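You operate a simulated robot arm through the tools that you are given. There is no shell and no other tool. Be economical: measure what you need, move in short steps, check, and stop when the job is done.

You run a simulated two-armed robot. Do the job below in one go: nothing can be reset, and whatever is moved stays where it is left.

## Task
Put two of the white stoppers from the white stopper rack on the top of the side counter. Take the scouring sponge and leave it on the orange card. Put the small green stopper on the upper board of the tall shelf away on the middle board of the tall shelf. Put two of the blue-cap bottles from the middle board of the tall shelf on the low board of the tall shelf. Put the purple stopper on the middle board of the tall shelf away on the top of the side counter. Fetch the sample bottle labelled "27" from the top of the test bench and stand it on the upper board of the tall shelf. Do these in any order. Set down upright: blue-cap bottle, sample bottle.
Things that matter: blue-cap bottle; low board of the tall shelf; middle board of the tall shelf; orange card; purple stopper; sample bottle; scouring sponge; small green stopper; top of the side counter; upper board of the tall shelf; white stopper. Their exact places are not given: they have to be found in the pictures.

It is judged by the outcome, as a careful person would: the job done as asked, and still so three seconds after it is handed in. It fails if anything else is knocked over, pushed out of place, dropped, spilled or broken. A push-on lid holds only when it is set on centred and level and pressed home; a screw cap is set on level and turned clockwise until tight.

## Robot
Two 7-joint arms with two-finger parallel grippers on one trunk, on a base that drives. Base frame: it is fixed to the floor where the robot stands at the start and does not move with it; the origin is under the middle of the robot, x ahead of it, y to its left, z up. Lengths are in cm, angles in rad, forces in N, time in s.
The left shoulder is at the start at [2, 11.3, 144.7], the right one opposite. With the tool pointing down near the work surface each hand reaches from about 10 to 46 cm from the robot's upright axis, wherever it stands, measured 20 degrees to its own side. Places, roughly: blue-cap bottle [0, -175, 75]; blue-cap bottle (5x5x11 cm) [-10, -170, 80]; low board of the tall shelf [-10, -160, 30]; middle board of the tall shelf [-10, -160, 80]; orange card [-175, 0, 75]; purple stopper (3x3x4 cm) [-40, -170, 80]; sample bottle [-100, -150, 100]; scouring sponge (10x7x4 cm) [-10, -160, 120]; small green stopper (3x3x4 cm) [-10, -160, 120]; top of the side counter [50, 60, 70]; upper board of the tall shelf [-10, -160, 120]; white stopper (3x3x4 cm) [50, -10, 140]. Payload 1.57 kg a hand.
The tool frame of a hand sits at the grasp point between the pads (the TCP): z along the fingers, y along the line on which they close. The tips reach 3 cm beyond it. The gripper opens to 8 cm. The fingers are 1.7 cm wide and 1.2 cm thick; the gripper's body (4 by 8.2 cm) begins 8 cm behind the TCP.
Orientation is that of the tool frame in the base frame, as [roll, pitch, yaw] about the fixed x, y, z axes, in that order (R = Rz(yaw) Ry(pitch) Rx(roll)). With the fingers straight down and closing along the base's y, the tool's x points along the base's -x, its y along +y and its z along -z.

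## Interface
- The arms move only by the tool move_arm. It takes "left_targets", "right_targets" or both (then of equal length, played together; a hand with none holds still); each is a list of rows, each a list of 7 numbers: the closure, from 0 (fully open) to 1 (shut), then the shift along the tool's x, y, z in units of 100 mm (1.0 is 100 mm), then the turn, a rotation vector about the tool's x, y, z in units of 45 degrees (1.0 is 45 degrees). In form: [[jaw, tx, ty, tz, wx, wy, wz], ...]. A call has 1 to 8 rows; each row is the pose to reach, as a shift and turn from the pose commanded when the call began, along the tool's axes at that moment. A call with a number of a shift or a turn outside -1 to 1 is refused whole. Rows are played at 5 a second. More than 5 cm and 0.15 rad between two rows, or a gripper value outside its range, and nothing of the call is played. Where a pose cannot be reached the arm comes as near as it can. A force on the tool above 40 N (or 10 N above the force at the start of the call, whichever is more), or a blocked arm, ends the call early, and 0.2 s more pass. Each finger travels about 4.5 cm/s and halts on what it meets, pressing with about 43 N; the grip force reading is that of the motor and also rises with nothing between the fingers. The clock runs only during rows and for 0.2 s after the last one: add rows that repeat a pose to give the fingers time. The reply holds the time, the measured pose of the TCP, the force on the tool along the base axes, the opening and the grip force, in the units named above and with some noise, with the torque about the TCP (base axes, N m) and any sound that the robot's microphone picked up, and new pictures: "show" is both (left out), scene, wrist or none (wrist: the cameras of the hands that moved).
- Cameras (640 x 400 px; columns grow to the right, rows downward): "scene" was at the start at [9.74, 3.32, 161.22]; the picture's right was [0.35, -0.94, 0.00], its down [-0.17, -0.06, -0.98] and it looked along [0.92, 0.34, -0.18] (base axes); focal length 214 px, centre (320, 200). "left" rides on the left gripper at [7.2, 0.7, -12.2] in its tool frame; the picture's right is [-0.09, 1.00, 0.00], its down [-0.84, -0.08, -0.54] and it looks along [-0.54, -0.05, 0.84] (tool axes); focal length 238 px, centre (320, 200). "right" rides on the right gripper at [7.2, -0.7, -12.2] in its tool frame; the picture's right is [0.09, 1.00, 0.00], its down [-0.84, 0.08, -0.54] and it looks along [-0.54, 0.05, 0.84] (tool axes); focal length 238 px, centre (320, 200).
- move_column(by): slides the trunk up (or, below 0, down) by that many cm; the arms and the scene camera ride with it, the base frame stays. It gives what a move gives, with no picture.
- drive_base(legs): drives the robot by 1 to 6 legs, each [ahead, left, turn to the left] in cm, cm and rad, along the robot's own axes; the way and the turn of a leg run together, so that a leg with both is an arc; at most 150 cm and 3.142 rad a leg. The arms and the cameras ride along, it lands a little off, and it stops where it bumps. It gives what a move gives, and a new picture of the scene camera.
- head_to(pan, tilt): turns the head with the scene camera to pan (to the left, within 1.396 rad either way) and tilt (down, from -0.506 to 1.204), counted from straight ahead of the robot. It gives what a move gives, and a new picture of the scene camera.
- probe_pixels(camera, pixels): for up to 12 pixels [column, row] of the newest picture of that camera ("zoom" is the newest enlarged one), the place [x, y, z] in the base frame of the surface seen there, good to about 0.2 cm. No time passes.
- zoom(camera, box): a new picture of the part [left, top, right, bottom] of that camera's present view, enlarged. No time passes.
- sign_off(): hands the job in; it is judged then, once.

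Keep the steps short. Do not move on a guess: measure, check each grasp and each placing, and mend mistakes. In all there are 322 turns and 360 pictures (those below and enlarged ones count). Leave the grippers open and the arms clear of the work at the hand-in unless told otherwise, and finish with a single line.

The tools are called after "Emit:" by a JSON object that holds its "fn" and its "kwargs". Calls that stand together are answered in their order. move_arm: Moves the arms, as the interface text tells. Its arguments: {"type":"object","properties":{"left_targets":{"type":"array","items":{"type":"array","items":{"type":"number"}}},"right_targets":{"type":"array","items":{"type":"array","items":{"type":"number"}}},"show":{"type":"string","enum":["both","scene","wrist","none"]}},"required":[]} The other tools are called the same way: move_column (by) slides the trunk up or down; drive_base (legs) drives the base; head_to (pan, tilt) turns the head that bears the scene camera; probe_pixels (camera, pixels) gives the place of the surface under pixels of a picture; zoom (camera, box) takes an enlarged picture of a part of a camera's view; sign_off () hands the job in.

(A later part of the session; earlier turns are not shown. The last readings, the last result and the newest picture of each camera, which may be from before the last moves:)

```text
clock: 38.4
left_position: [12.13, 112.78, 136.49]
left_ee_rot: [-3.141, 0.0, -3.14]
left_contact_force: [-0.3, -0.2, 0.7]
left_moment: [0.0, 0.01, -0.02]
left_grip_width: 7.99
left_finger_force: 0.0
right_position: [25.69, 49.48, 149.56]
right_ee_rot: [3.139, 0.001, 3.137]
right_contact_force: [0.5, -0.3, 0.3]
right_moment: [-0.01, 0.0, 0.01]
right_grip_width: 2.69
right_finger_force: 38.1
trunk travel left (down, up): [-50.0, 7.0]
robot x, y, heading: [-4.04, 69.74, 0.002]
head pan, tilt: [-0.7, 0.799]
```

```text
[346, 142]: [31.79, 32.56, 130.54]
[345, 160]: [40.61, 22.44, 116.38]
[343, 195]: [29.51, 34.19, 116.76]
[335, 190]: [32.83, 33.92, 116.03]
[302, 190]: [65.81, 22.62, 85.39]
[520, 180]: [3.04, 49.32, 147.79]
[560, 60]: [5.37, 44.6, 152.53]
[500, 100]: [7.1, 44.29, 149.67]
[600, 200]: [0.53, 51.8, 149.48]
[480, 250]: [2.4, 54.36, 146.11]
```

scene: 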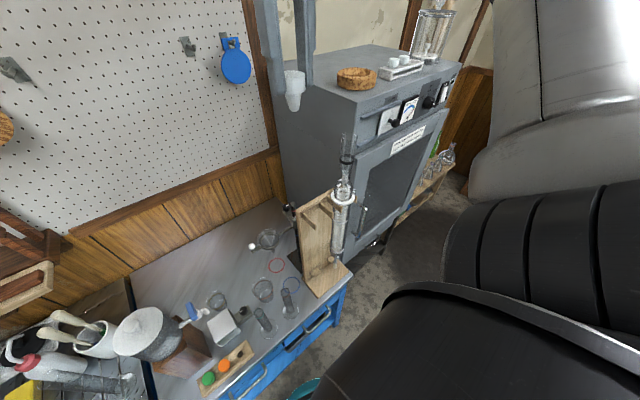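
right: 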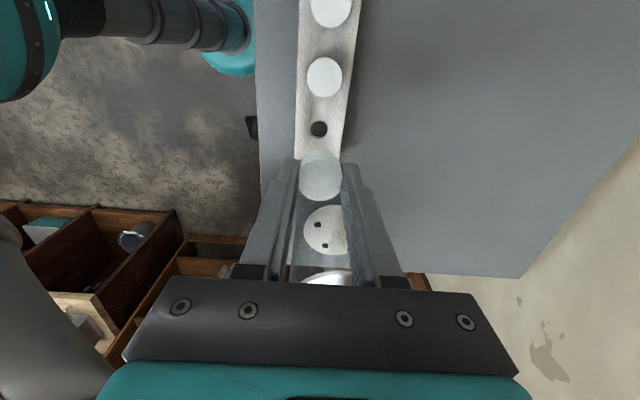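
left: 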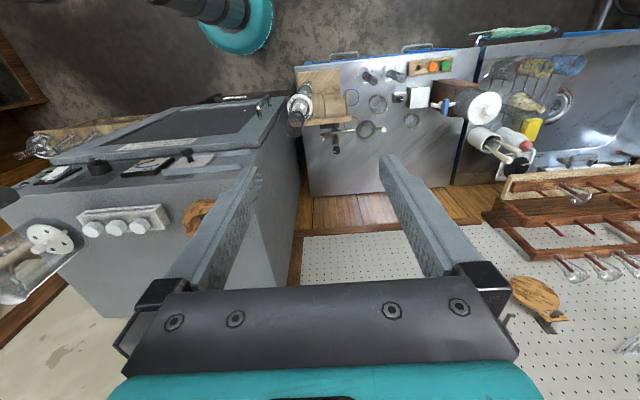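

The upper arm is at x<8, y>44, while the condenser is at x≥29, y≈33, so lowering is clear. First hand 5.6 cm forward, then trunk down 40, then check.

Emit:
{"fn": "move_arm", "kwargs": {"right_targets": [[1, -0.28, 0, 0, 0, 0, 0], [1, -0.56, 0, 0, 0, 0, 0], [1, -0.56, 0, 0, 0, 0, 0]], "show": "none"}}

Emit:
{"fn": "move_column", "kwargs": {"by": -40}}

Emit:
{"fn": "head_to", "kwargs": {"pan": -0.7, "tilt": 0.7}}

```text
clock: 39.2
left_position: [12.11, 112.84, 136.63]
left_ee_rot: [3.141, 0.003, 3.14]
left_contact_force: [0.1, -0.2, 0.1]
left_moment: [-0.03, -0.02, 0.01]
left_grip_width: 8.03
left_finger_force: 0.0
right_position: [31.18, 49.48, 149.43]
right_ee_rot: [3.14, 0.0, 3.137]
right_contact_force: [-1.0, -0.8, 0.3]
right_moment: [-0.02, -0.01, 0.0]
right_grip_width: 2.67
right_finger_force: 37.8
trunk travel left (down, up): [-50.0, 7.0]
robot x, y, heading: [-3.79, 69.71, -0.003]
head pan, tilt: [-0.7, 0.799]
```

```text
clock: 43.0
left_position: [12.14, 112.66, 96.52]
left_ee_rot: [-3.14, -0.001, 3.141]
left_contact_force: [-0.5, -0.3, 0.2]
left_moment: [-0.01, 0.01, 0.0]
left_grip_width: 7.99
left_finger_force: 0.0
right_position: [31.14, 49.44, 109.49]
right_ee_rot: [3.14, 0.001, 3.138]
right_contact_force: [0.5, -0.1, -0.8]
right_moment: [0.0, -0.02, -0.01]
right_grip_width: 2.7
right_finger_force: 37.4
trunk travel left (down, up): [-10.0, 47.0]
robot x, y, heading: [-3.82, 69.78, 0.001]
head pan, tilt: [-0.7, 0.799]
```

```text
clock: 43.7
left_position: [12.05, 112.74, 96.51]
left_ee_rot: [-3.141, 0.001, 3.139]
left_contact_force: [-0.5, 0.6, -0.1]
left_moment: [-0.02, 0.01, 0.01]
left_grip_width: 8.01
left_finger_force: 0.0
right_position: [31.14, 49.43, 109.58]
right_ee_rot: [3.14, 0.001, 3.138]
right_contact_force: [0.3, -0.4, -0.5]
right_moment: [-0.03, 0.03, 0.0]
right_grip_width: 2.68
right_finger_force: 37.8
trunk travel left (down, up): [-10.0, 47.0]
robot x, y, heading: [-3.82, 69.15, -0.004]
head pan, tilt: [-0.7, 0.7]
```

scene: 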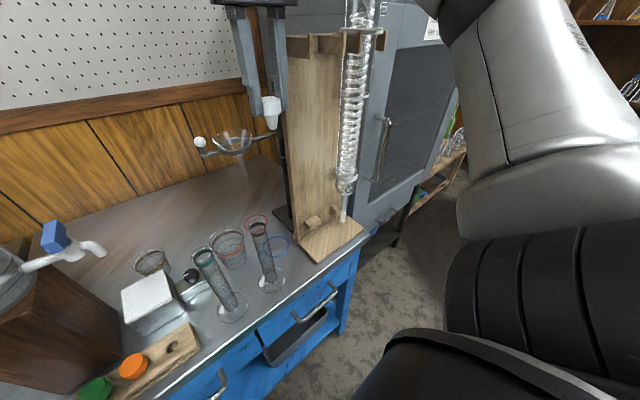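

Clear. I lower the hand 20 cm in two calls, watching the wrist view.

Emit:
{"fn": "move_arm", "kwargs": {"right_targets": [[1, 0, 0, 0.3, 0, 0, 0], [1, 0, 0, 0.6, 0, 0, 0], [1, 0, 0, 0.9, 0, 0, 0], [1, 0, 0, 1, 0, 0, 0]], "show": "none"}}

Emit:
{"fn": "move_arm", "kwargs": {"right_targets": [[1, 0, 0, 0.3, 0, 0, 0], [1, 0, 0, 0.6, 0, 0, 0], [1, 0, 0, 0.9, 0, 0, 0], [1, 0, 0, 0.9, 0, 0, 0]], "show": "both"}}

```text
clock: 44.7
left_position: [11.59, 112.9, 96.58]
left_ee_rot: [-3.138, 0.005, 3.14]
left_contact_force: [-0.3, -0.4, -0.6]
left_moment: [0.03, 0.01, 0.0]
left_grip_width: 8.0
left_finger_force: 0.0
right_position: [30.67, 49.56, 100.2]
right_ee_rot: [3.14, 0.019, 3.14]
right_contact_force: [1.1, -0.1, 0.8]
right_moment: [0.02, 0.0, 0.0]
right_grip_width: 2.66
right_finger_force: 37.4
trunk travel left (down, up): [-10.0, 47.0]
robot x, y, heading: [-4.02, 69.8, -0.0]
head pan, tilt: [-0.7, 0.7]
```

```text
clock: 45.4
left_position: [11.21, 113.16, 96.34]
left_ee_rot: [-3.138, 0.01, 3.139]
left_contact_force: [-0.3, 0.1, -0.6]
left_moment: [-0.03, -0.04, 0.03]
left_grip_width: 8.01
left_finger_force: 0.0
right_position: [31.56, 50.67, 99.29]
right_ee_rot: [3.054, 0.214, 3.139]
right_contact_force: [0.3, -0.5, -0.7]
right_moment: [0.02, -0.01, 0.03]
right_grip_width: 2.7
right_finger_force: 37.4
trunk travel left (down, up): [-10.0, 47.0]
robot x, y, heading: [-4.24, 69.11, -0.005]
head pan, tilt: [-0.7, 0.7]
stopped in row 3 (right hand): the arm was blocked; the commanded pose is now the measured one
```

scene: 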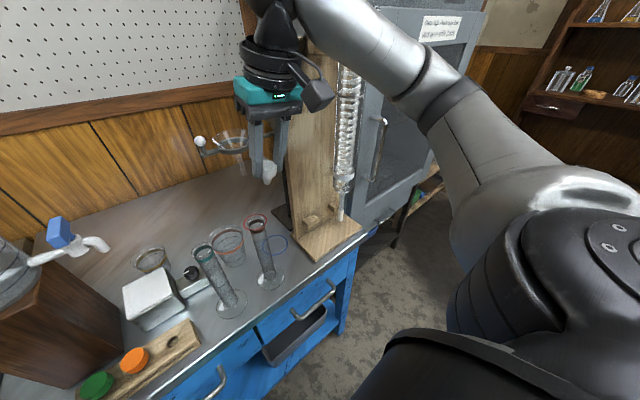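
right: 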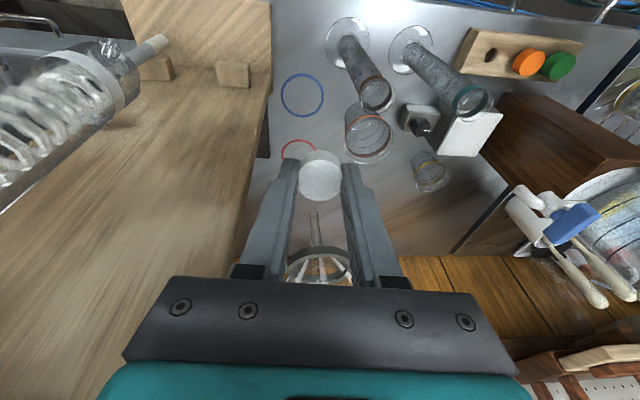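

The arm was blocked at z≈99. I measure where the forearm, the condenser and the board are before doing anything else.

Emit:
{"fn": "probe_pixels", "kwargs": {"camera": "scene", "pixels": [[350, 30], [400, 60], [440, 90], [480, 130], [345, 100], [343, 205], [310, 60], [300, 80], [285, 50], [320, 95], [255, 95], [550, 175]]}}

Emit:
{"fn": "zoom", "kwargs": {"camera": "scene", "box": [220, 0, 460, 250]}}

```text
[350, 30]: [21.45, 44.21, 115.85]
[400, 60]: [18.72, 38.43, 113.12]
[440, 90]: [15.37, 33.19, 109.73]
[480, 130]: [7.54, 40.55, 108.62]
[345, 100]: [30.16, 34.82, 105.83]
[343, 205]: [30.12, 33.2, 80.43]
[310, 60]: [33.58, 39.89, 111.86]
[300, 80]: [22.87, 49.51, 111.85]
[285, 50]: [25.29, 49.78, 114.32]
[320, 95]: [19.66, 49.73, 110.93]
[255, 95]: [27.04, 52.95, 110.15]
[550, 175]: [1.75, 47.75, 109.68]
```

```text
1.60 times, centred on (340, 125) of scene
```

zoom: 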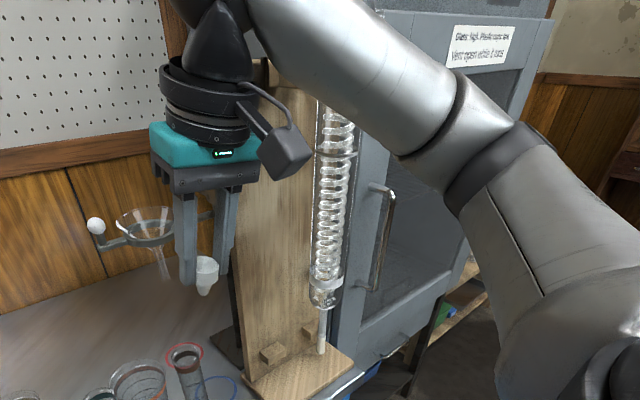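

The forearm is ~5 cm clear of the condenser, so the block seems to be a joint-posture matter. I raise and level the hand, then lower the trunk the last 10 cm.

Emit:
{"fn": "move_arm", "kwargs": {"right_targets": [[1, 0, 0, -0.15, 0.04, 0.07, 0], [1, 0.0, 0, -0.3, 0.08, 0.17, 0], [1, 0, 0, -0.4, 0.11, 0.27, 0], [1, 0, 0, -0.4, 0.11, 0.27, 0]], "show": "scene"}}

```text
clock: 46.4
left_position: [11.81, 112.78, 96.62]
left_ee_rot: [3.141, 0.002, 3.139]
left_contact_force: [-0.6, 0.2, 0.1]
left_moment: [-0.03, 0.02, 0.04]
left_grip_width: 8.0
left_finger_force: 0.2
right_position: [31.71, 49.91, 102.48]
right_ee_rot: [3.137, -0.023, -3.141]
right_contact_force: [-0.1, 0.4, -0.2]
right_moment: [0.02, -0.01, -0.01]
right_grip_width: 2.7
right_finger_force: 38.0
trunk travel left (down, up): [-10.0, 47.0]
robot x, y, heading: [-3.77, 69.33, 0.002]
head pan, tilt: [-0.7, 0.7]
```

scene: 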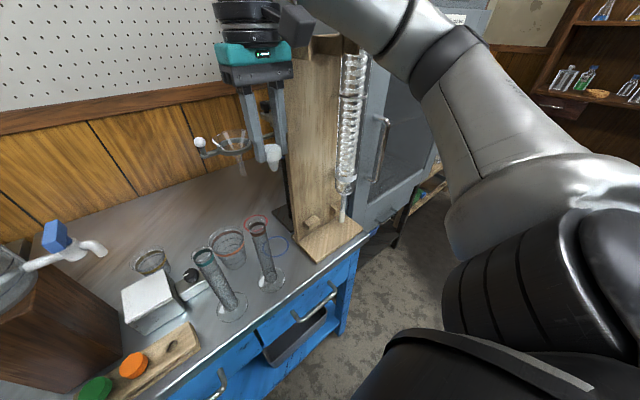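

Emit:
{"fn": "move_column", "kwargs": {"by": -10}}

Emit:
{"fn": "move_arm", "kwargs": {"right_targets": [[1, 0, 0, 0.1, 0, 0, 0], [1, 0.0, 0, 0.2, 0, 0, 0], [1, 0, 0, 0.3, 0, 0, 0], [1, 0, 0, 0.4, 0, 0, 0], [1, 0, 0, 0.5, 0, 0, 0], [1, 0, 0, 0.5, 0, 0, 0]], "show": "scene"}}

```text
clock: 47.5
left_position: [11.21, 112.84, 87.79]
left_ee_rot: [-3.141, 0.011, 3.135]
left_contact_force: [-1.2, -0.2, 0.6]
left_moment: [-0.03, -0.01, 0.01]
left_grip_width: 8.01
left_finger_force: 0.0
right_position: [30.45, 50.88, 99.8]
right_ee_rot: [3.053, 0.165, -3.113]
right_contact_force: [0.0, 0.8, 0.1]
right_moment: [0.0, 0.01, -0.01]
right_grip_width: 2.7
right_finger_force: 38.0
trunk travel left (down, up): [-1.4, 55.6]
robot x, y, heading: [-4.43, 69.58, -0.007]
head pan, tilt: [-0.7, 0.7]
stopped: the arm was blocked; the commanded pose is now the measured one
```

```text
clock: 49.1
left_position: [11.04, 112.82, 87.88]
left_ee_rot: [-3.14, 0.013, 3.133]
left_contact_force: [-1.0, 0.2, 0.6]
left_moment: [-0.03, -0.04, 0.03]
left_grip_width: 8.01
left_finger_force: 0.0
right_position: [30.71, 51.9, 96.58]
right_ee_rot: [3.053, 0.225, -3.09]
right_contact_force: [-0.8, 0.0, 0.4]
right_moment: [-0.02, 0.01, 0.0]
right_grip_width: 2.68
right_finger_force: 37.5
trunk travel left (down, up): [-1.4, 55.6]
robot x, y, heading: [-4.18, 69.85, -0.005]
head pan, tilt: [-0.7, 0.7]
stopped in row 6 (right hand): the arm was blocked; the commanded pose is now the measured one
```

scene: 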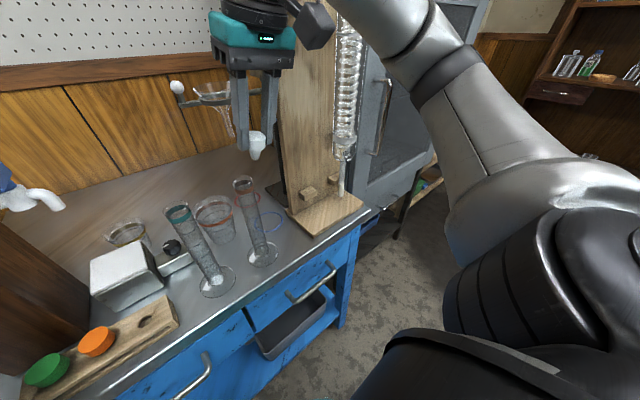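

The trunk was blocked at the same absolute height too, so it is a real contact — likely the forearm on the stand's bracket at (28–33, 44, ~117). I go straight up off it and check that the stand is unharmed.

Emit:
{"fn": "move_column", "kwargs": {"by": 25}}

Emit:
{"fn": "zoom", "kwargs": {"camera": "scene", "box": [160, 0, 480, 300]}}

```text
clock: 51.6
left_position: [12.1, 112.65, 112.96]
left_ee_rot: [-3.141, 0.0, 3.137]
left_contact_force: [-0.3, -0.7, -0.1]
left_moment: [-0.01, -0.01, -0.04]
left_grip_width: 8.01
left_finger_force: 0.1
right_position: [32.15, 51.5, 120.62]
right_ee_rot: [3.044, 0.194, -3.104]
right_contact_force: [0.4, 0.1, -0.2]
right_moment: [0.01, 0.0, 0.0]
right_grip_width: 2.69
right_finger_force: 37.5
trunk travel left (down, up): [-26.4, 30.6]
robot x, y, heading: [-3.76, 69.45, -0.005]
head pan, tilt: [-0.7, 0.7]
```

```text
1.33 times, centred on (320, 150) of scene
```

zoom: 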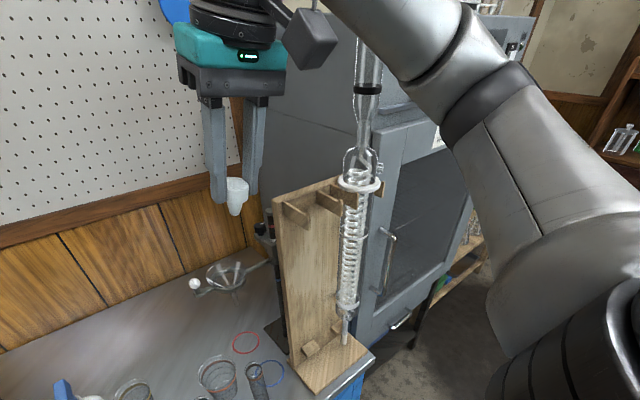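

The stand and condenser look upright. I measure them against the earlier values (column top ≈ (31.8, 32.6), tip ≈ (30, 33)).

Emit:
{"fn": "probe_pixels", "kwargs": {"camera": "zoom", "pixels": [[345, 335], [350, 270], [368, 60], [340, 385], [318, 200], [300, 215], [276, 200], [318, 345]]}}

```text
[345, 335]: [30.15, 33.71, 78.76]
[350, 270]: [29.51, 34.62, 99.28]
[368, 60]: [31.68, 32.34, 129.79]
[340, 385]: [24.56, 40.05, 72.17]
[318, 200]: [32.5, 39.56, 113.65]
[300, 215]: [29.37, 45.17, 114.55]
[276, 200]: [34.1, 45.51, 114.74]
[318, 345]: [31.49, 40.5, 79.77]
```

All in place. I back off 25 cm and, in the open, level the hand and lower it to the height it needs relative to the shoulder.

Emit:
{"fn": "drive_base", "kwargs": {"legs": [[-25, 0, 0]]}}

Emit:
{"fn": "move_arm", "kwargs": {"right_targets": [[1, 0, 0, 0.2, 0.05, 0.08, 0.02], [1, 0.0, 0, 0.4, 0.1, 0.16, 0.04], [1, 0, 0, 0.6, 0.12, 0.25, 0.05], [1, 0, 0, 0.8, 0.12, 0.25, 0.05], [1, 0, 0, 0.9, 0.12, 0.25, 0.05]], "show": "none"}}

Emit:
{"fn": "move_arm", "kwargs": {"right_targets": [[1, 0, 0, 0.3, 0, 0, 0], [1, 0.0, 0, 0.6, 0, 0, 0], [1, 0, 0, 0.8, 0, 0, 0], [1, 0, 0, 0.8, 0, 0, 0]], "show": "scene"}}

```text
clock: 53.5
left_position: [-12.96, 112.74, 112.92]
left_ee_rot: [-3.142, 0.002, 3.135]
left_contact_force: [-1.2, -0.5, 0.7]
left_moment: [-0.01, -0.04, 0.08]
left_grip_width: 8.02
left_finger_force: 0.0
right_position: [7.06, 51.51, 120.71]
right_ee_rot: [3.044, 0.196, -3.107]
right_contact_force: [0.5, 1.2, -1.2]
right_moment: [0.0, -0.01, -0.03]
right_grip_width: 2.69
right_finger_force: 37.5
trunk travel left (down, up): [-26.4, 30.6]
robot x, y, heading: [-29.14, 69.55, -0.009]
head pan, tilt: [-0.7, 0.7]
```

scene: 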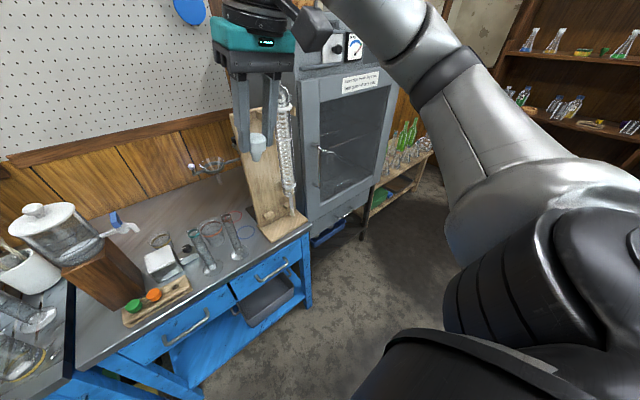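

```text
clock: 54.7
left_position: [-12.91, 112.72, 112.83]
left_ee_rot: [3.139, -0.001, 3.134]
left_contact_force: [-0.4, -1.3, -0.2]
left_moment: [0.0, 0.0, 0.02]
left_grip_width: 7.98
left_finger_force: 0.1
right_position: [8.62, 52.53, 111.92]
right_ee_rot: [3.135, -0.005, -3.135]
right_contact_force: [0.1, 0.0, 0.5]
right_moment: [0.0, 0.01, -0.04]
right_grip_width: 2.69
right_finger_force: 37.8
trunk travel left (down, up): [-26.4, 30.6]
robot x, y, heading: [-28.94, 69.29, -0.011]
head pan, tilt: [-0.7, 0.7]
```

```text
clock: 55.7
left_position: [-12.83, 112.84, 112.96]
left_ee_rot: [3.141, 0.0, 3.136]
left_contact_force: [-0.1, 0.4, 0.2]
left_moment: [-0.02, 0.0, -0.04]
left_grip_width: 7.99
left_finger_force: 0.1
right_position: [8.6, 52.55, 103.87]
right_ee_rot: [3.138, -0.003, -3.134]
right_contact_force: [-0.9, 0.7, 0.0]
right_moment: [0.03, -0.01, 0.0]
right_grip_width: 2.69
right_finger_force: 37.6
trunk travel left (down, up): [-26.4, 30.6]
robot x, y, heading: [-29.01, 69.55, -0.004]
head pan, tilt: [-0.7, 0.7]
```

scene: 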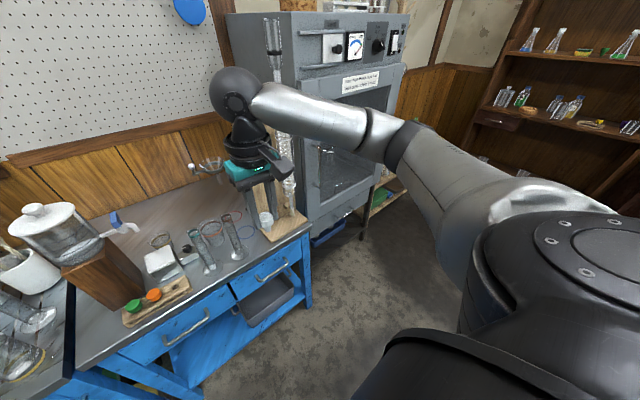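

The arm reaches this height fine. The forearm must come in from the robot's side instead of across the stand, so I plan to stand further left, turned 0.4 rad right. First I raise and retract the left hand so that it does not swing over the sink.

Emit:
{"fn": "move_arm", "kwargs": {"left_targets": [[0, 0.3, 0, -0.2, 0, 0, 0], [0, 0.6, 0, -0.5, 0, 0, 0], [0, 0.8, 0, -0.8, 0, 0, 0], [0, 0.8, 0, -1, 0, 0, 0]], "show": "none"}}

Emit:
{"fn": "drive_base", "kwargs": {"legs": [[0, 9.8, 0], [0, 0, -0.4]]}}

```text
clock: 56.7
left_position: [-20.9, 112.73, 123.05]
left_ee_rot: [-3.14, -0.001, 3.135]
left_contact_force: [0.1, 0.6, -0.6]
left_moment: [-0.03, 0.0, 0.01]
left_grip_width: 7.99
left_finger_force: 0.1
right_position: [8.6, 52.48, 103.88]
right_ee_rot: [3.138, -0.003, -3.136]
right_contact_force: [0.8, 0.5, 0.0]
right_moment: [0.0, -0.01, -0.01]
right_grip_width: 2.68
right_finger_force: 37.6
trunk travel left (down, up): [-26.4, 30.6]
robot x, y, heading: [-29.19, 69.53, -0.008]
head pan, tilt: [-0.7, 0.7]
```

```text
clock: 59.0
left_position: [-4.69, 115.98, 123.08]
left_ee_rot: [3.141, -0.001, 2.735]
left_contact_force: [-1.3, 0.0, 0.5]
left_moment: [0.04, 0.0, 0.0]
left_grip_width: 8.01
left_finger_force: 0.1
right_position: [-0.91, 49.01, 104.06]
right_ee_rot: [3.136, -0.002, 2.747]
right_contact_force: [0.5, -0.3, -0.3]
right_moment: [0.0, 0.0, 0.01]
right_grip_width: 2.68
right_finger_force: 37.8
trunk travel left (down, up): [-26.4, 30.6]
robot x, y, heading: [-29.05, 79.41, -0.407]
head pan, tilt: [-0.7, 0.7]
```

scene: 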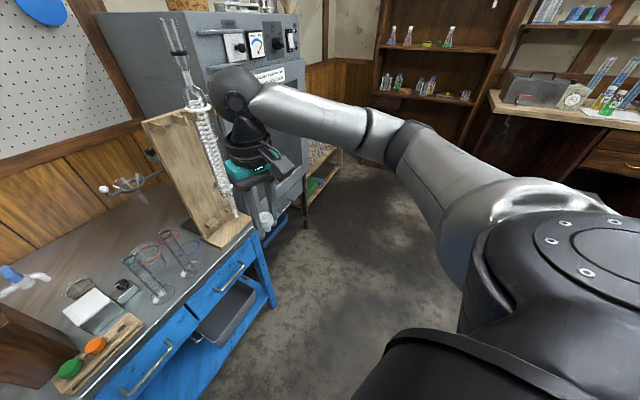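

Emit:
{"fn": "move_arm", "kwargs": {"right_targets": [[1, 0, 0, 0, 0, 0, -0.17], [1, 0, 0, 0, 0, 0, -0.34], [1, 0, 0, 0, 0, 0, -0.5], [1, 0, 0, 0, 0, 0, -0.5]], "show": "none"}}

Emit:
{"fn": "drive_base", "kwargs": {"legs": [[22, 9.3, 0]]}}

```text
clock: 60.0
left_position: [-4.61, 116.0, 122.98]
left_ee_rot: [-3.141, 0.002, 2.734]
left_contact_force: [-0.2, -0.3, 0.7]
left_moment: [0.01, 0.0, 0.01]
left_grip_width: 8.0
left_finger_force: 0.2
right_position: [-0.87, 49.0, 103.99]
right_ee_rot: [3.133, -0.001, -3.141]
right_contact_force: [-0.4, -0.2, -0.4]
right_moment: [0.01, 0.02, -0.01]
right_grip_width: 2.7
right_finger_force: 37.3
trunk travel left (down, up): [-26.4, 30.6]
robot x, y, heading: [-29.07, 79.23, -0.407]
head pan, tilt: [-0.7, 0.7]
```

```text
clock: 61.8
left_position: [19.36, 115.92, 122.9]
left_ee_rot: [3.141, 0.0, 2.733]
left_contact_force: [0.4, -0.6, 0.0]
left_moment: [-0.01, 0.01, 0.0]
left_grip_width: 8.01
left_finger_force: 0.1
right_position: [22.98, 48.73, 103.92]
right_ee_rot: [3.135, -0.001, 3.14]
right_contact_force: [0.6, -0.7, -0.1]
right_moment: [0.04, 0.04, 0.0]
right_grip_width: 2.7
right_finger_force: 38.1
trunk travel left (down, up): [-26.4, 30.6]
robot x, y, heading: [-5.22, 79.28, -0.408]
head pan, tilt: [-0.7, 0.7]
```

scene: 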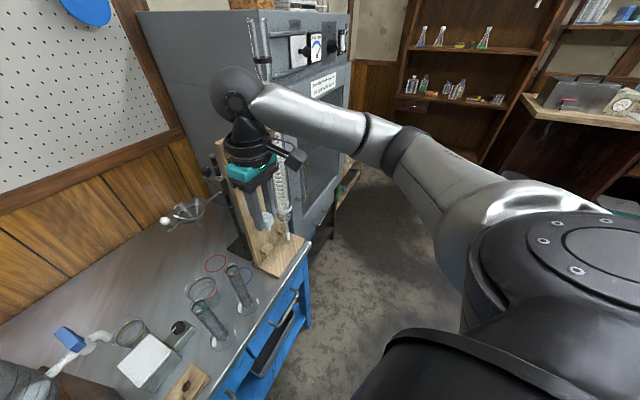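

I extend the hand 6.3 cm to (29.3, 49) and check forearm position and wrist view.

Emit:
{"fn": "move_arm", "kwargs": {"right_targets": [[1, -0.3, 0.03, 0, 0, 0, 0], [1, -0.63, 0.04, 0, 0, 0, 0], [1, -0.63, 0.04, 0, 0, 0, 0]], "show": "both"}}

Emit:
{"fn": "probe_pixels", "kwargs": {"camera": "scene", "pixels": [[235, 90], [280, 105], [330, 120], [380, 140], [430, 170], [250, 150], [225, 100], [290, 160]]}}

```text
clock: 62.3
left_position: [19.25, 115.8, 122.97]
left_ee_rot: [-3.141, -0.002, 2.73]
left_contact_force: [0.4, -0.2, -1.2]
left_moment: [-0.01, 0.06, -0.03]
left_grip_width: 7.98
left_finger_force: 0.0
right_position: [25.64, 49.0, 103.95]
right_ee_rot: [3.14, -0.024, 3.131]
right_contact_force: [-16.6, 4.9, 1.9]
right_moment: [-0.56, -1.92, -0.61]
right_grip_width: 2.71
right_finger_force: 37.3
trunk travel left (down, up): [-26.4, 30.6]
robot x, y, heading: [-5.4, 78.79, -0.415]
head pan, tilt: [-0.7, 0.7]
stopped in row 2 (right hand): the force on the tool passed its limit at 89 N (the readings are from after the stop); the commanded pose is now the measured one
```

scene: 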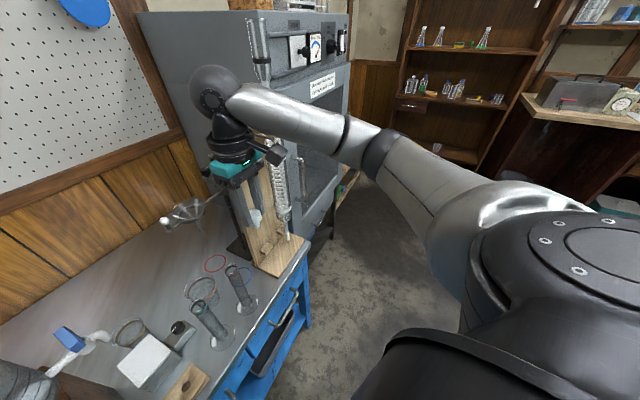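
right: 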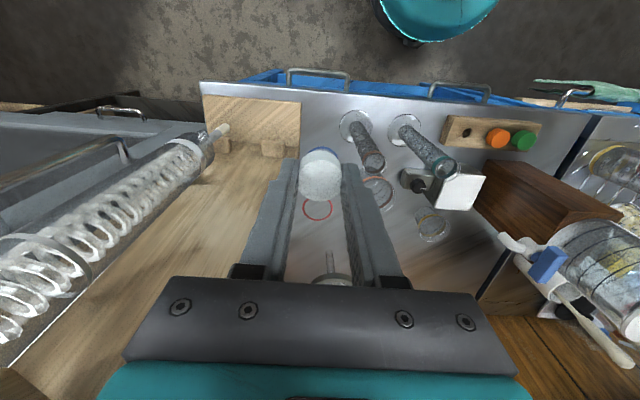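

```text
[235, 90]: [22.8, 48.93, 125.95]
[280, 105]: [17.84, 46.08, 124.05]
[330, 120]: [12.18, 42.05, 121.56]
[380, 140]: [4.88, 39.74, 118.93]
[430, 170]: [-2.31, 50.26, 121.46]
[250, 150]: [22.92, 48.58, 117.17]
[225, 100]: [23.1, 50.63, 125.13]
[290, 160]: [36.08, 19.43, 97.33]
```

The gripper body struck the bracket (its y reach 44.9 vs bracket 45.2). I back out 4 cm right away and check the stand.

Emit:
{"fn": "move_arm", "kwargs": {"right_targets": [[1, 0.2, 0, 0, 0, 0, 0], [1, 0.45, 0.02, 0, 0, 0, 0], [1, 0.45, 0.02, 0, 0, 0, 0]], "show": "scene"}}

Emit:
{"fn": "zoom", "kwargs": {"camera": "scene", "box": [140, 0, 380, 300]}}

```text
clock: 63.1
left_position: [19.31, 115.85, 122.95]
left_ee_rot: [-3.141, 0.0, 2.733]
left_contact_force: [-0.8, -0.2, -0.2]
left_moment: [-0.02, -0.04, 0.0]
left_grip_width: 8.01
left_finger_force: 0.1
right_position: [21.44, 49.3, 104.17]
right_ee_rot: [3.138, -0.022, 3.128]
right_contact_force: [-0.7, -0.3, 0.6]
right_moment: [-0.05, -0.02, 0.01]
right_grip_width: 2.7
right_finger_force: 38.1
trunk travel left (down, up): [-26.4, 30.6]
robot x, y, heading: [-5.25, 78.95, -0.411]
head pan, tilt: [-0.7, 0.7]
```

scene: 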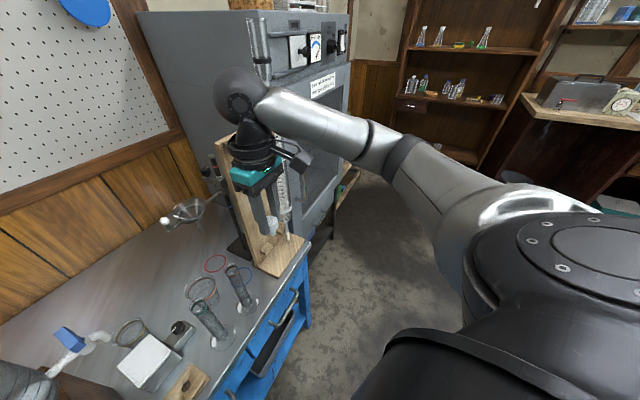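

```text
1.33 times, centred on (260, 150) of scene
```

zoom: 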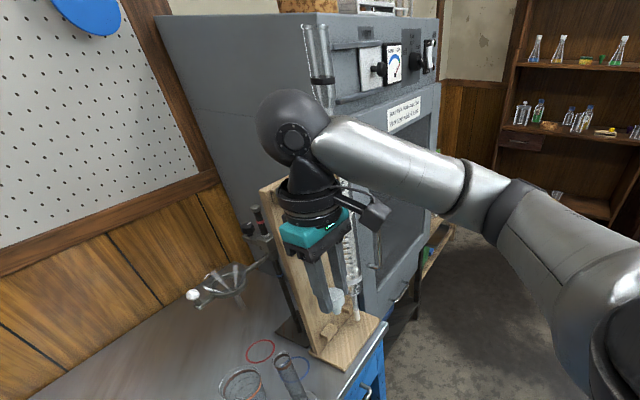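

Emit:
{"fn": "probe_pixels", "kwargs": {"camera": "zoom", "pixels": [[322, 80], [318, 50], [357, 308], [340, 367], [268, 185], [312, 350], [378, 320]]}}

Emit:
{"fn": "move_column", "kwargs": {"by": -23}}

```text
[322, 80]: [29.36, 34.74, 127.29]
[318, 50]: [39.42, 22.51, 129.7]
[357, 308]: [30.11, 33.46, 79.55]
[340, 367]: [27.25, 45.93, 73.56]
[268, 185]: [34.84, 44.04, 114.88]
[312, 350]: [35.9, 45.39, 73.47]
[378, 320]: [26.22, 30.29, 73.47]
```

```text
clock: 65.5
left_position: [19.38, 115.83, 99.94]
left_ee_rot: [-3.141, 0.001, 2.732]
left_contact_force: [-0.1, 0.8, 0.2]
left_moment: [-0.01, -0.02, 0.01]
left_grip_width: 8.0
left_finger_force: 0.0
right_position: [21.27, 49.17, 81.07]
right_ee_rot: [3.139, -0.02, 3.129]
right_contact_force: [-0.4, -0.5, -0.3]
right_moment: [0.04, 0.0, 0.01]
right_grip_width: 2.65
right_finger_force: 37.8
trunk travel left (down, up): [-3.4, 53.6]
robot x, y, heading: [-4.91, 79.03, -0.409]
head pan, tilt: [-0.7, 0.7]
```

The stand is where it was. Trunk is down, the hand at (21.3, 49.2, 81), in front of the edge. I move in 8 cm at this height, watching force.

Emit:
{"fn": "move_arm", "kwargs": {"right_targets": [[1, -0.2, 0, 0, 0, 0, 0], [1, -0.4, 0, 0, 0, 0, 0], [1, -0.6, 0, 0, 0, 0, 0], [1, -0.8, 0, 0, 0, 0, 0], [1, -0.8, 0, 0, 0, 0, 0]], "show": "both"}}

```text
clock: 66.7
left_position: [19.24, 115.65, 100.04]
left_ee_rot: [3.141, -0.002, 2.732]
left_contact_force: [0.9, 0.3, 1.2]
left_moment: [0.0, 0.02, -0.01]
left_grip_width: 8.0
left_finger_force: 0.0
right_position: [29.39, 49.08, 80.84]
right_ee_rot: [3.137, -0.022, 3.131]
right_contact_force: [-0.2, 0.3, 0.0]
right_moment: [0.05, 0.01, -0.01]
right_grip_width: 2.69
right_finger_force: 37.6
trunk travel left (down, up): [-3.4, 53.6]
robot x, y, heading: [-5.44, 79.39, -0.41]
head pan, tilt: [-0.7, 0.7]
```

scene: 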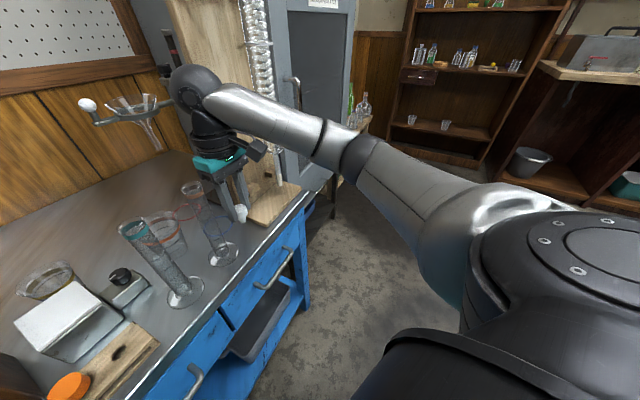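
right: 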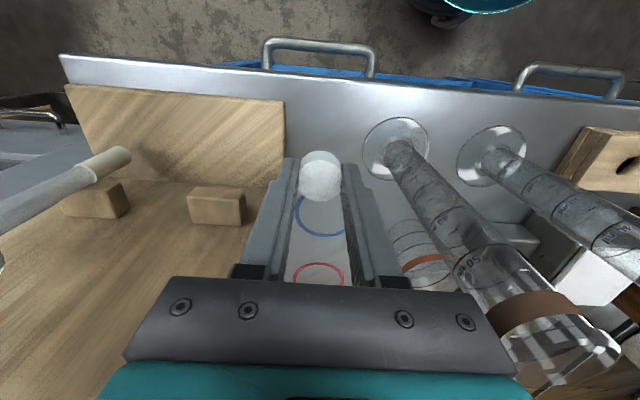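

Clear on both sides; the stopper hangs over the free patch. I lower slowly about 3.4 cm.

Emit:
{"fn": "move_arm", "kwargs": {"right_targets": [[1, 0, 0, 0.12, 0, 0, 0], [1, 0, 0, 0.22, 0, 0, 0], [1, 0, 0, 0.28, 0, 0, 0], [1, 0, 0, 0.33, 0, 0, 0], [1, 0, 0, 0.35, 0, 0, 0], [1, 0, 0, 0.37, 0, 0, 0]], "show": "wrist"}}

```text
clock: 68.1
left_position: [19.37, 115.84, 99.86]
left_ee_rot: [3.141, -0.001, 2.732]
left_contact_force: [0.5, -0.6, -0.1]
left_moment: [0.0, -0.04, 0.01]
left_grip_width: 8.01
left_finger_force: 0.1
right_position: [29.32, 49.03, 77.29]
right_ee_rot: [3.141, -0.017, 3.13]
right_contact_force: [-0.1, 0.9, 3.9]
right_moment: [-0.02, 0.01, 0.01]
right_grip_width: 2.65
right_finger_force: 37.5
trunk travel left (down, up): [-3.4, 53.6]
robot x, y, heading: [-5.14, 79.1, -0.412]
head pan, tilt: [-0.7, 0.7]
```

right: 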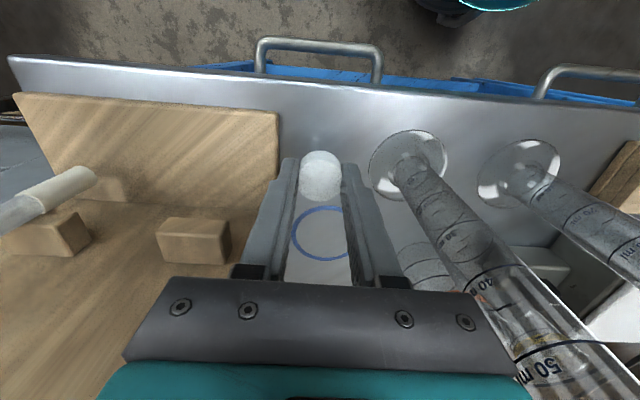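

Contact (3.9 N). I open slightly (to ~4 cm), wait, and rise.

Emit:
{"fn": "move_arm", "kwargs": {"right_targets": [[0.6, 0, 0, 0, 0, 0, 0], [0.5, 0, 0, 0, 0, 0, 0], [0.5, 0, 0, 0, 0, 0, 0], [0.5, 0, 0, -0.15, 0, 0, 0], [0.5, 0, 0, -0.35, 0, 0, 0], [0.5, 0, 0, -0.5, 0, 0, 0]], "show": "wrist"}}

```text
clock: 69.5
left_position: [19.28, 115.77, 99.99]
left_ee_rot: [3.142, 0.002, 2.732]
left_contact_force: [-0.2, 0.3, 0.2]
left_moment: [0.0, 0.02, 0.05]
left_grip_width: 7.99
left_finger_force: 0.0
right_position: [29.4, 49.12, 82.16]
right_ee_rot: [3.139, -0.023, 3.129]
right_contact_force: [0.4, -0.2, 0.6]
right_moment: [-0.02, -0.02, -0.02]
right_grip_width: 3.97
right_finger_force: 0.1
trunk travel left (down, up): [-3.4, 53.6]
robot x, y, heading: [-5.41, 78.97, -0.412]
head pan, tilt: [-0.7, 0.7]
```

right: 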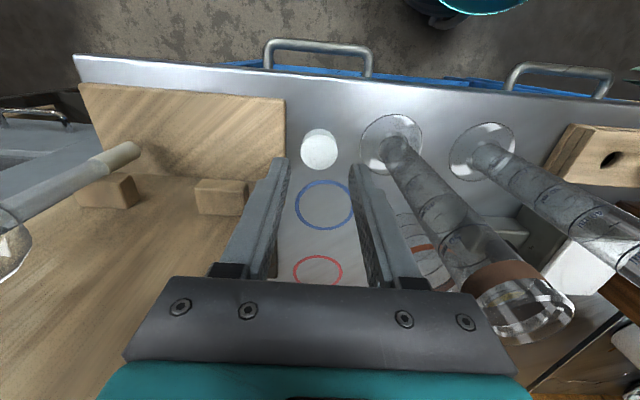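

The stopper stands on the counter at (319,150). I withdraw the hand 8 cm, raise the trunk 40, then back the robot off.

Emit:
{"fn": "move_arm", "kwargs": {"right_targets": [[0.3, 0.3, 0, 0, 0, 0, 0], [0.2, 0.6, 0, 0, 0, 0, 0], [0, 0.9, 0, 0, 0, 0, 0]], "show": "none"}}

Emit:
{"fn": "move_column", "kwargs": {"by": 40}}

Emit:
{"fn": "drive_base", "kwargs": {"legs": [[-22, -9.3, 0], [0, 0, 0.41]]}}

Emit:
{"fn": "move_column", "kwargs": {"by": 13}}

Emit:
{"fn": "move_arm", "kwargs": {"right_targets": [[0, 0, 0, -0.2, 0, 0, 0.1], [0, 0, 0, -0.4, 0, 0, 0.2], [0, 0, 0, -0.6, 0, 0, 0.3], [0, 0, 0, -0.8, 0, 0, 0.4], [0, 0, 0, -1, 0, 0, 0.52]], "show": "none"}}

```text
clock: 70.3
left_position: [19.21, 115.78, 99.88]
left_ee_rot: [3.141, 0.001, 2.731]
left_contact_force: [0.3, -0.2, -0.1]
left_moment: [-0.03, -0.05, 0.0]
left_grip_width: 7.99
left_finger_force: 0.1
right_position: [20.25, 49.03, 82.32]
right_ee_rot: [3.138, -0.021, 3.129]
right_contact_force: [-0.4, 0.8, 0.2]
right_moment: [0.0, 0.01, -0.01]
right_grip_width: 8.01
right_finger_force: 0.1
trunk travel left (down, up): [-3.4, 53.6]
robot x, y, heading: [-5.31, 79.22, -0.409]
head pan, tilt: [-0.7, 0.7]
```

```text
clock: 74.1
left_position: [19.42, 115.72, 139.93]
left_ee_rot: [3.141, 0.002, 2.729]
left_contact_force: [0.2, -0.1, 0.3]
left_moment: [-0.01, 0.01, 0.01]
left_grip_width: 8.0
left_finger_force: 0.1
right_position: [20.37, 49.13, 122.33]
right_ee_rot: [3.139, -0.02, 3.129]
right_contact_force: [0.7, 0.4, -0.3]
right_moment: [-0.01, -0.01, -0.03]
right_grip_width: 7.96
right_finger_force: 0.0
trunk travel left (down, up): [-43.4, 13.6]
robot x, y, heading: [-5.26, 79.03, -0.41]
head pan, tilt: [-0.7, 0.7]
```

```text
clock: 77.1
left_position: [-20.91, 122.72, 140.05]
left_ee_rot: [3.141, 0.001, 3.136]
left_contact_force: [0.5, 0.5, -0.6]
left_moment: [-0.02, -0.01, -0.01]
left_grip_width: 7.99
left_finger_force: 0.1
right_position: [6.21, 61.93, 122.31]
right_ee_rot: [3.139, -0.022, -2.747]
right_contact_force: [-0.1, 0.6, -0.4]
right_moment: [0.03, 0.01, 0.03]
right_grip_width: 8.0
right_finger_force: 0.1
trunk travel left (down, up): [-43.4, 13.6]
robot x, y, heading: [-29.29, 79.63, 0.001]
head pan, tilt: [-0.7, 0.7]
```

scene: 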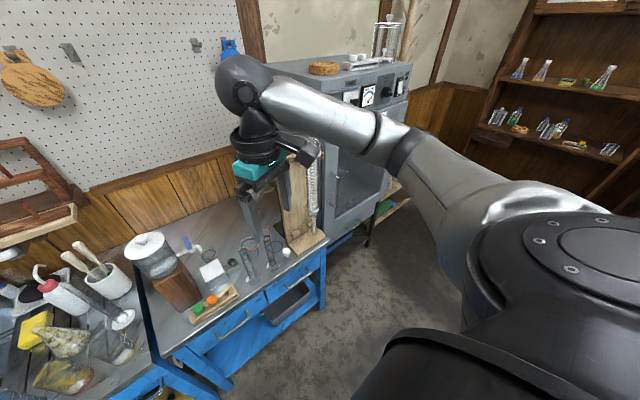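

```text
clock: 78.7
left_position: [-21.03, 122.7, 152.96]
left_ee_rot: [3.14, 0.0, 3.135]
left_contact_force: [0.8, -0.1, -0.3]
left_moment: [0.01, 0.0, 0.02]
left_grip_width: 7.99
left_finger_force: 0.1
right_position: [6.19, 61.99, 135.29]
right_ee_rot: [3.137, -0.021, -2.748]
right_contact_force: [-0.3, -0.6, -0.3]
right_moment: [0.01, -0.01, -0.03]
right_grip_width: 7.97
right_finger_force: 0.0
trunk travel left (down, up): [-56.4, 0.6]
robot x, y, heading: [-29.11, 79.17, -0.005]
head pan, tilt: [-0.7, 0.7]
```

```text
clock: 79.9
left_position: [-20.87, 122.66, 153.05]
left_ee_rot: [-3.141, 0.001, 3.136]
left_contact_force: [-0.7, 0.5, 0.1]
left_moment: [-0.01, 0.01, 0.03]
left_grip_width: 7.99
left_finger_force: 0.1
right_position: [6.38, 62.05, 145.32]
right_ee_rot: [-3.136, -0.022, 3.125]
right_contact_force: [-0.1, -0.5, -0.4]
right_moment: [0.0, -0.03, 0.01]
right_grip_width: 7.97
right_finger_force: 0.0
trunk travel left (down, up): [-56.4, 0.6]
robot x, y, heading: [-29.41, 79.37, -0.007]
head pan, tilt: [-0.7, 0.7]
```

I check where the left elbow is (the condenser top is at z 130) before driving next to it.

Emit:
{"fn": "head_to", "kwargs": {"pan": 0.7, "tilt": 0.7}}

Emit:
{"fn": "probe_pixels", "kwargs": {"camera": "scene", "pixels": [[370, 90], [300, 160], [250, 130], [330, 110], [200, 150], [150, 200]]}}

```text
clock: 81.4
left_position: [-20.88, 122.62, 152.97]
left_ee_rot: [3.141, -0.001, 3.137]
left_contact_force: [0.2, 0.1, 0.1]
left_moment: [0.03, -0.02, -0.01]
left_grip_width: 7.99
left_finger_force: 0.1
right_position: [6.33, 61.97, 145.32]
right_ee_rot: [-3.136, -0.023, 3.127]
right_contact_force: [0.4, 0.4, -0.7]
right_moment: [-0.04, -0.02, 0.01]
right_grip_width: 8.01
right_finger_force: 0.2
trunk travel left (down, up): [-56.4, 0.6]
robot x, y, heading: [-28.99, 79.53, -0.001]
head pan, tilt: [0.7, 0.7]
```

scene: 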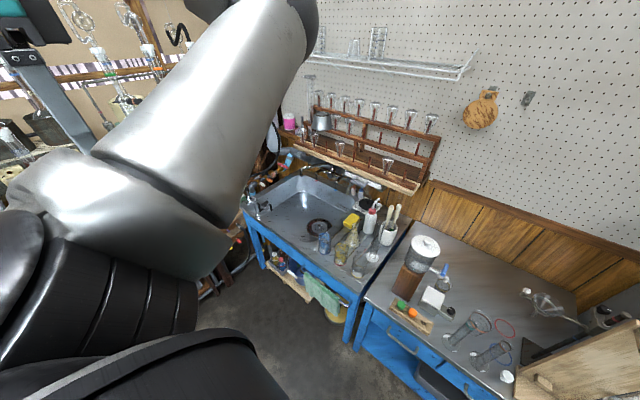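

```text
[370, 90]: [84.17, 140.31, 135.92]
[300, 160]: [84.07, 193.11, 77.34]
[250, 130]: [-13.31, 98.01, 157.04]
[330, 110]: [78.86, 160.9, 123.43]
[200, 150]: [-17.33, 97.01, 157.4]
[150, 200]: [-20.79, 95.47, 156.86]
```

The left arm is all above z 150, clear of the condenser. I drive 62 cm right, then 35 ahead, and turn the right hand 45°.

Emit:
{"fn": "drive_base", "kwargs": {"legs": [[0, -62, 0], [35, 0, 0]]}}

Emit:
{"fn": "move_arm", "kwargs": {"right_targets": [[0, 0, 0, 0, 0, 0, 0.17], [0, 0, 0, 0, 0, 0, 0.34], [0, 0, 0, 0, 0, 0, 0.51], [0, 0, 0, 0, 0, 0, 0.68], [0, 0, 0, 0, 0, 0, 0.84], [0, 0, 0, 0, 0, 0, 1.0]], "show": "wrist"}}

```text
clock: 86.8
left_position: [13.38, 60.28, 153.01]
left_ee_rot: [3.141, 0.0, 3.133]
left_contact_force: [-0.3, -0.1, 0.1]
left_moment: [-0.06, 0.01, -0.06]
left_grip_width: 8.0
left_finger_force: 0.0
right_position: [40.46, -0.59, 145.27]
right_ee_rot: [-3.135, -0.022, 3.124]
right_contact_force: [-0.1, -0.3, -0.3]
right_moment: [-0.01, -0.01, -0.02]
right_grip_width: 7.98
right_finger_force: 0.1
trunk travel left (down, up): [-56.4, 0.6]
robot x, y, heading: [5.23, 16.92, -0.008]
head pan, tilt: [0.7, 0.7]
```

scene: 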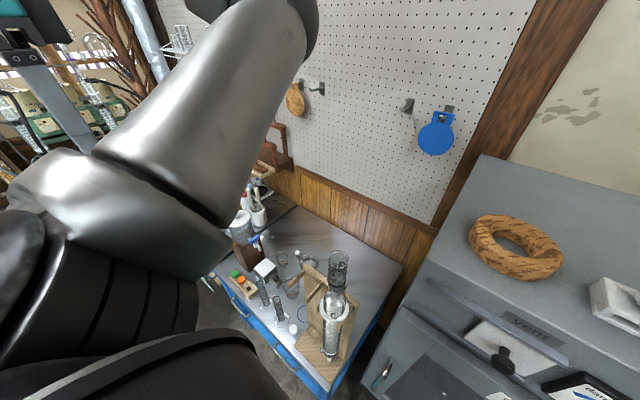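

```text
clock: 88.2
left_position: [13.42, 60.36, 152.94]
left_ee_rot: [3.141, -0.001, 3.133]
left_contact_force: [-0.1, 0.9, 0.3]
left_moment: [-0.03, -0.02, 0.0]
left_grip_width: 7.98
left_finger_force: 0.1
right_position: [40.5, -0.51, 145.28]
right_ee_rot: [-3.124, -0.009, 2.334]
right_contact_force: [-0.1, 0.0, -0.2]
right_moment: [0.01, -0.01, 0.01]
right_grip_width: 8.04
right_finger_force: 0.0
trunk travel left (down, up): [-56.4, 0.6]
robot x, y, heading: [5.21, 17.08, -0.008]
head pan, tilt: [0.7, 0.7]
```

right: 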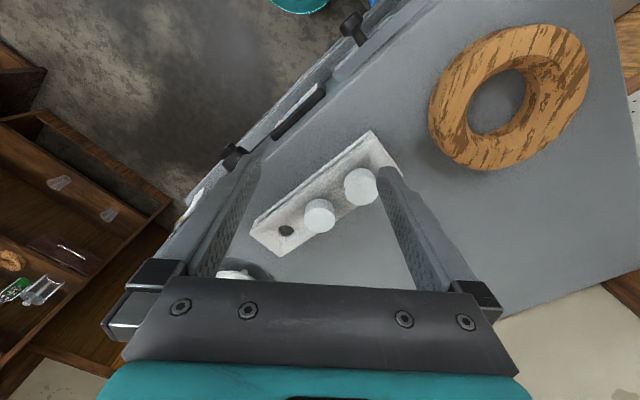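

Emit:
{"fn": "probe_pixels", "kwargs": {"camera": "right", "pixels": [[361, 184], [352, 192], [370, 176], [321, 212]]}}

Emit:
{"fn": "move_arm", "kwargs": {"right_targets": [[0, -0.1, 0.13, 0, 0, 0, 0], [0, -0.2, 0.26, 0, 0, 0, 0], [0, -0.295, 0.39, 0, 0, 0, 0], [0, -0.295, 0.39, 0, 0, 0, 0]], "show": "wrist"}}

```text
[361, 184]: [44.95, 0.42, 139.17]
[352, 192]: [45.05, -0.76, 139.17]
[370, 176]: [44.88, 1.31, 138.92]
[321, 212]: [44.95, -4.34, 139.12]
```

```text
clock: 89.2
left_position: [13.44, 60.21, 153.12]
left_ee_rot: [-3.141, -0.001, 3.133]
left_contact_force: [-0.2, 0.6, 0.3]
left_moment: [0.02, 0.01, 0.03]
left_grip_width: 8.01
left_finger_force: 0.0
right_position: [45.41, 0.05, 145.2]
right_ee_rot: [-3.123, -0.011, 2.34]
right_contact_force: [0.2, 0.1, -0.6]
right_moment: [-0.01, 0.0, 0.01]
right_grip_width: 8.0
right_finger_force: 0.0
trunk travel left (down, up): [-56.4, 0.6]
robot x, y, heading: [5.09, 16.92, -0.01]
head pan, tilt: [0.7, 0.7]
```

right: 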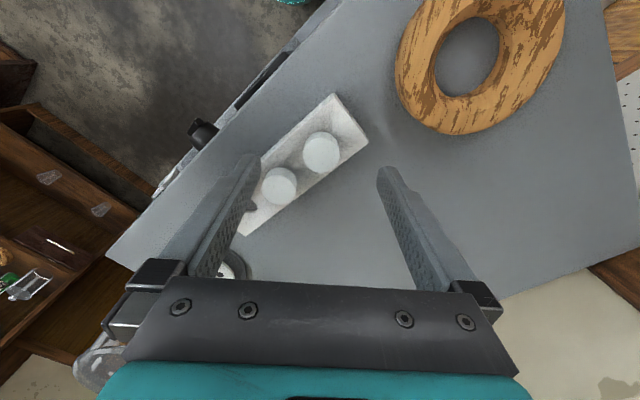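

Centred at (45.4, 0.05). I narrow to ~6 cm and go down to z≈140.6.

Emit:
{"fn": "move_arm", "kwargs": {"right_targets": [[0.25, 0, 0, 0.1, 0, 0, 0], [0.25, 0, 0, 0.25, 0, 0, 0], [0.25, 0, 0, 0.4, 0, 0, 0], [0.25, 0, 0, 0.46, 0, 0, 0], [0.25, 0, 0, 0.46, 0, 0, 0]], "show": "wrist"}}

```text
clock: 90.4
left_position: [13.49, 60.31, 153.08]
left_ee_rot: [3.141, 0.001, 3.133]
left_contact_force: [0.9, -0.6, -0.1]
left_moment: [-0.01, 0.0, 0.0]
left_grip_width: 7.98
left_finger_force: 0.0
right_position: [45.27, -0.06, 140.52]
right_ee_rot: [-3.124, -0.009, 2.339]
right_contact_force: [-0.2, 0.0, -0.4]
right_moment: [0.0, 0.04, 0.04]
right_grip_width: 6.0
right_finger_force: 0.0
trunk travel left (down, up): [-56.4, 0.6]
robot x, y, heading: [5.11, 17.19, -0.005]
head pan, tilt: [0.7, 0.7]
```

right: 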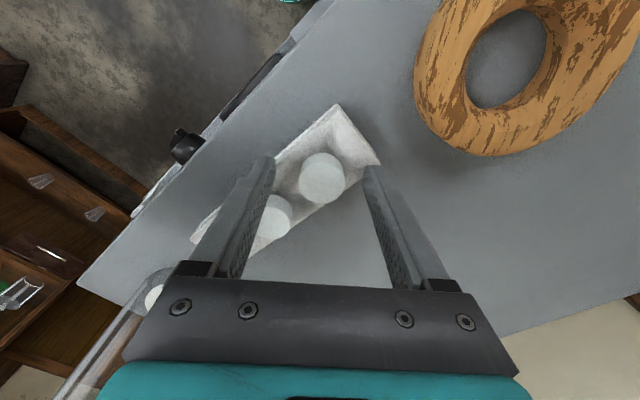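

The target is between the fingers, the neighbour untouched. I close and lift.

Emit:
{"fn": "move_arm", "kwargs": {"right_targets": [[0.5, 0, 0, 0, 0, 0, 0], [0.8, 0, 0, 0, 0, 0, 0], [1, 0, 0, 0, 0, 0, 0], [1, 0, 0, 0, 0, 0, 0], [1, 0, 0, 0, 0, 0, 0], [1, 0, 0, -0.2, 0, 0, 0], [1, 0, 0, -0.5, 0, 0, 0], [1, 0, 0, -0.8, 0, 0, 0]], "show": "wrist"}}

```text
clock: 92.2
left_position: [13.37, 60.4, 153.07]
left_ee_rot: [-3.14, -0.001, 3.133]
left_contact_force: [0.9, 0.1, 0.3]
left_moment: [0.02, -0.02, 0.01]
left_grip_width: 7.98
left_finger_force: 0.0
right_position: [45.3, 0.01, 148.61]
right_ee_rot: [-3.121, -0.012, 2.337]
right_contact_force: [0.1, -0.4, 0.6]
right_moment: [0.0, -0.01, 0.0]
right_grip_width: 2.68
right_finger_force: 37.7
trunk travel left (down, up): [-56.4, 0.6]
robot x, y, heading: [5.05, 17.13, -0.002]
head pan, tilt: [0.7, 0.7]
```

right: 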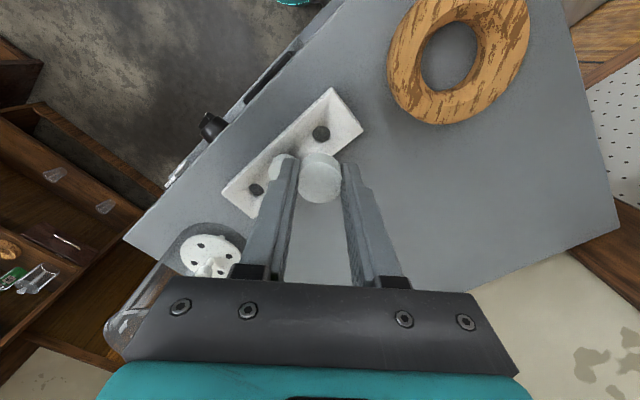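

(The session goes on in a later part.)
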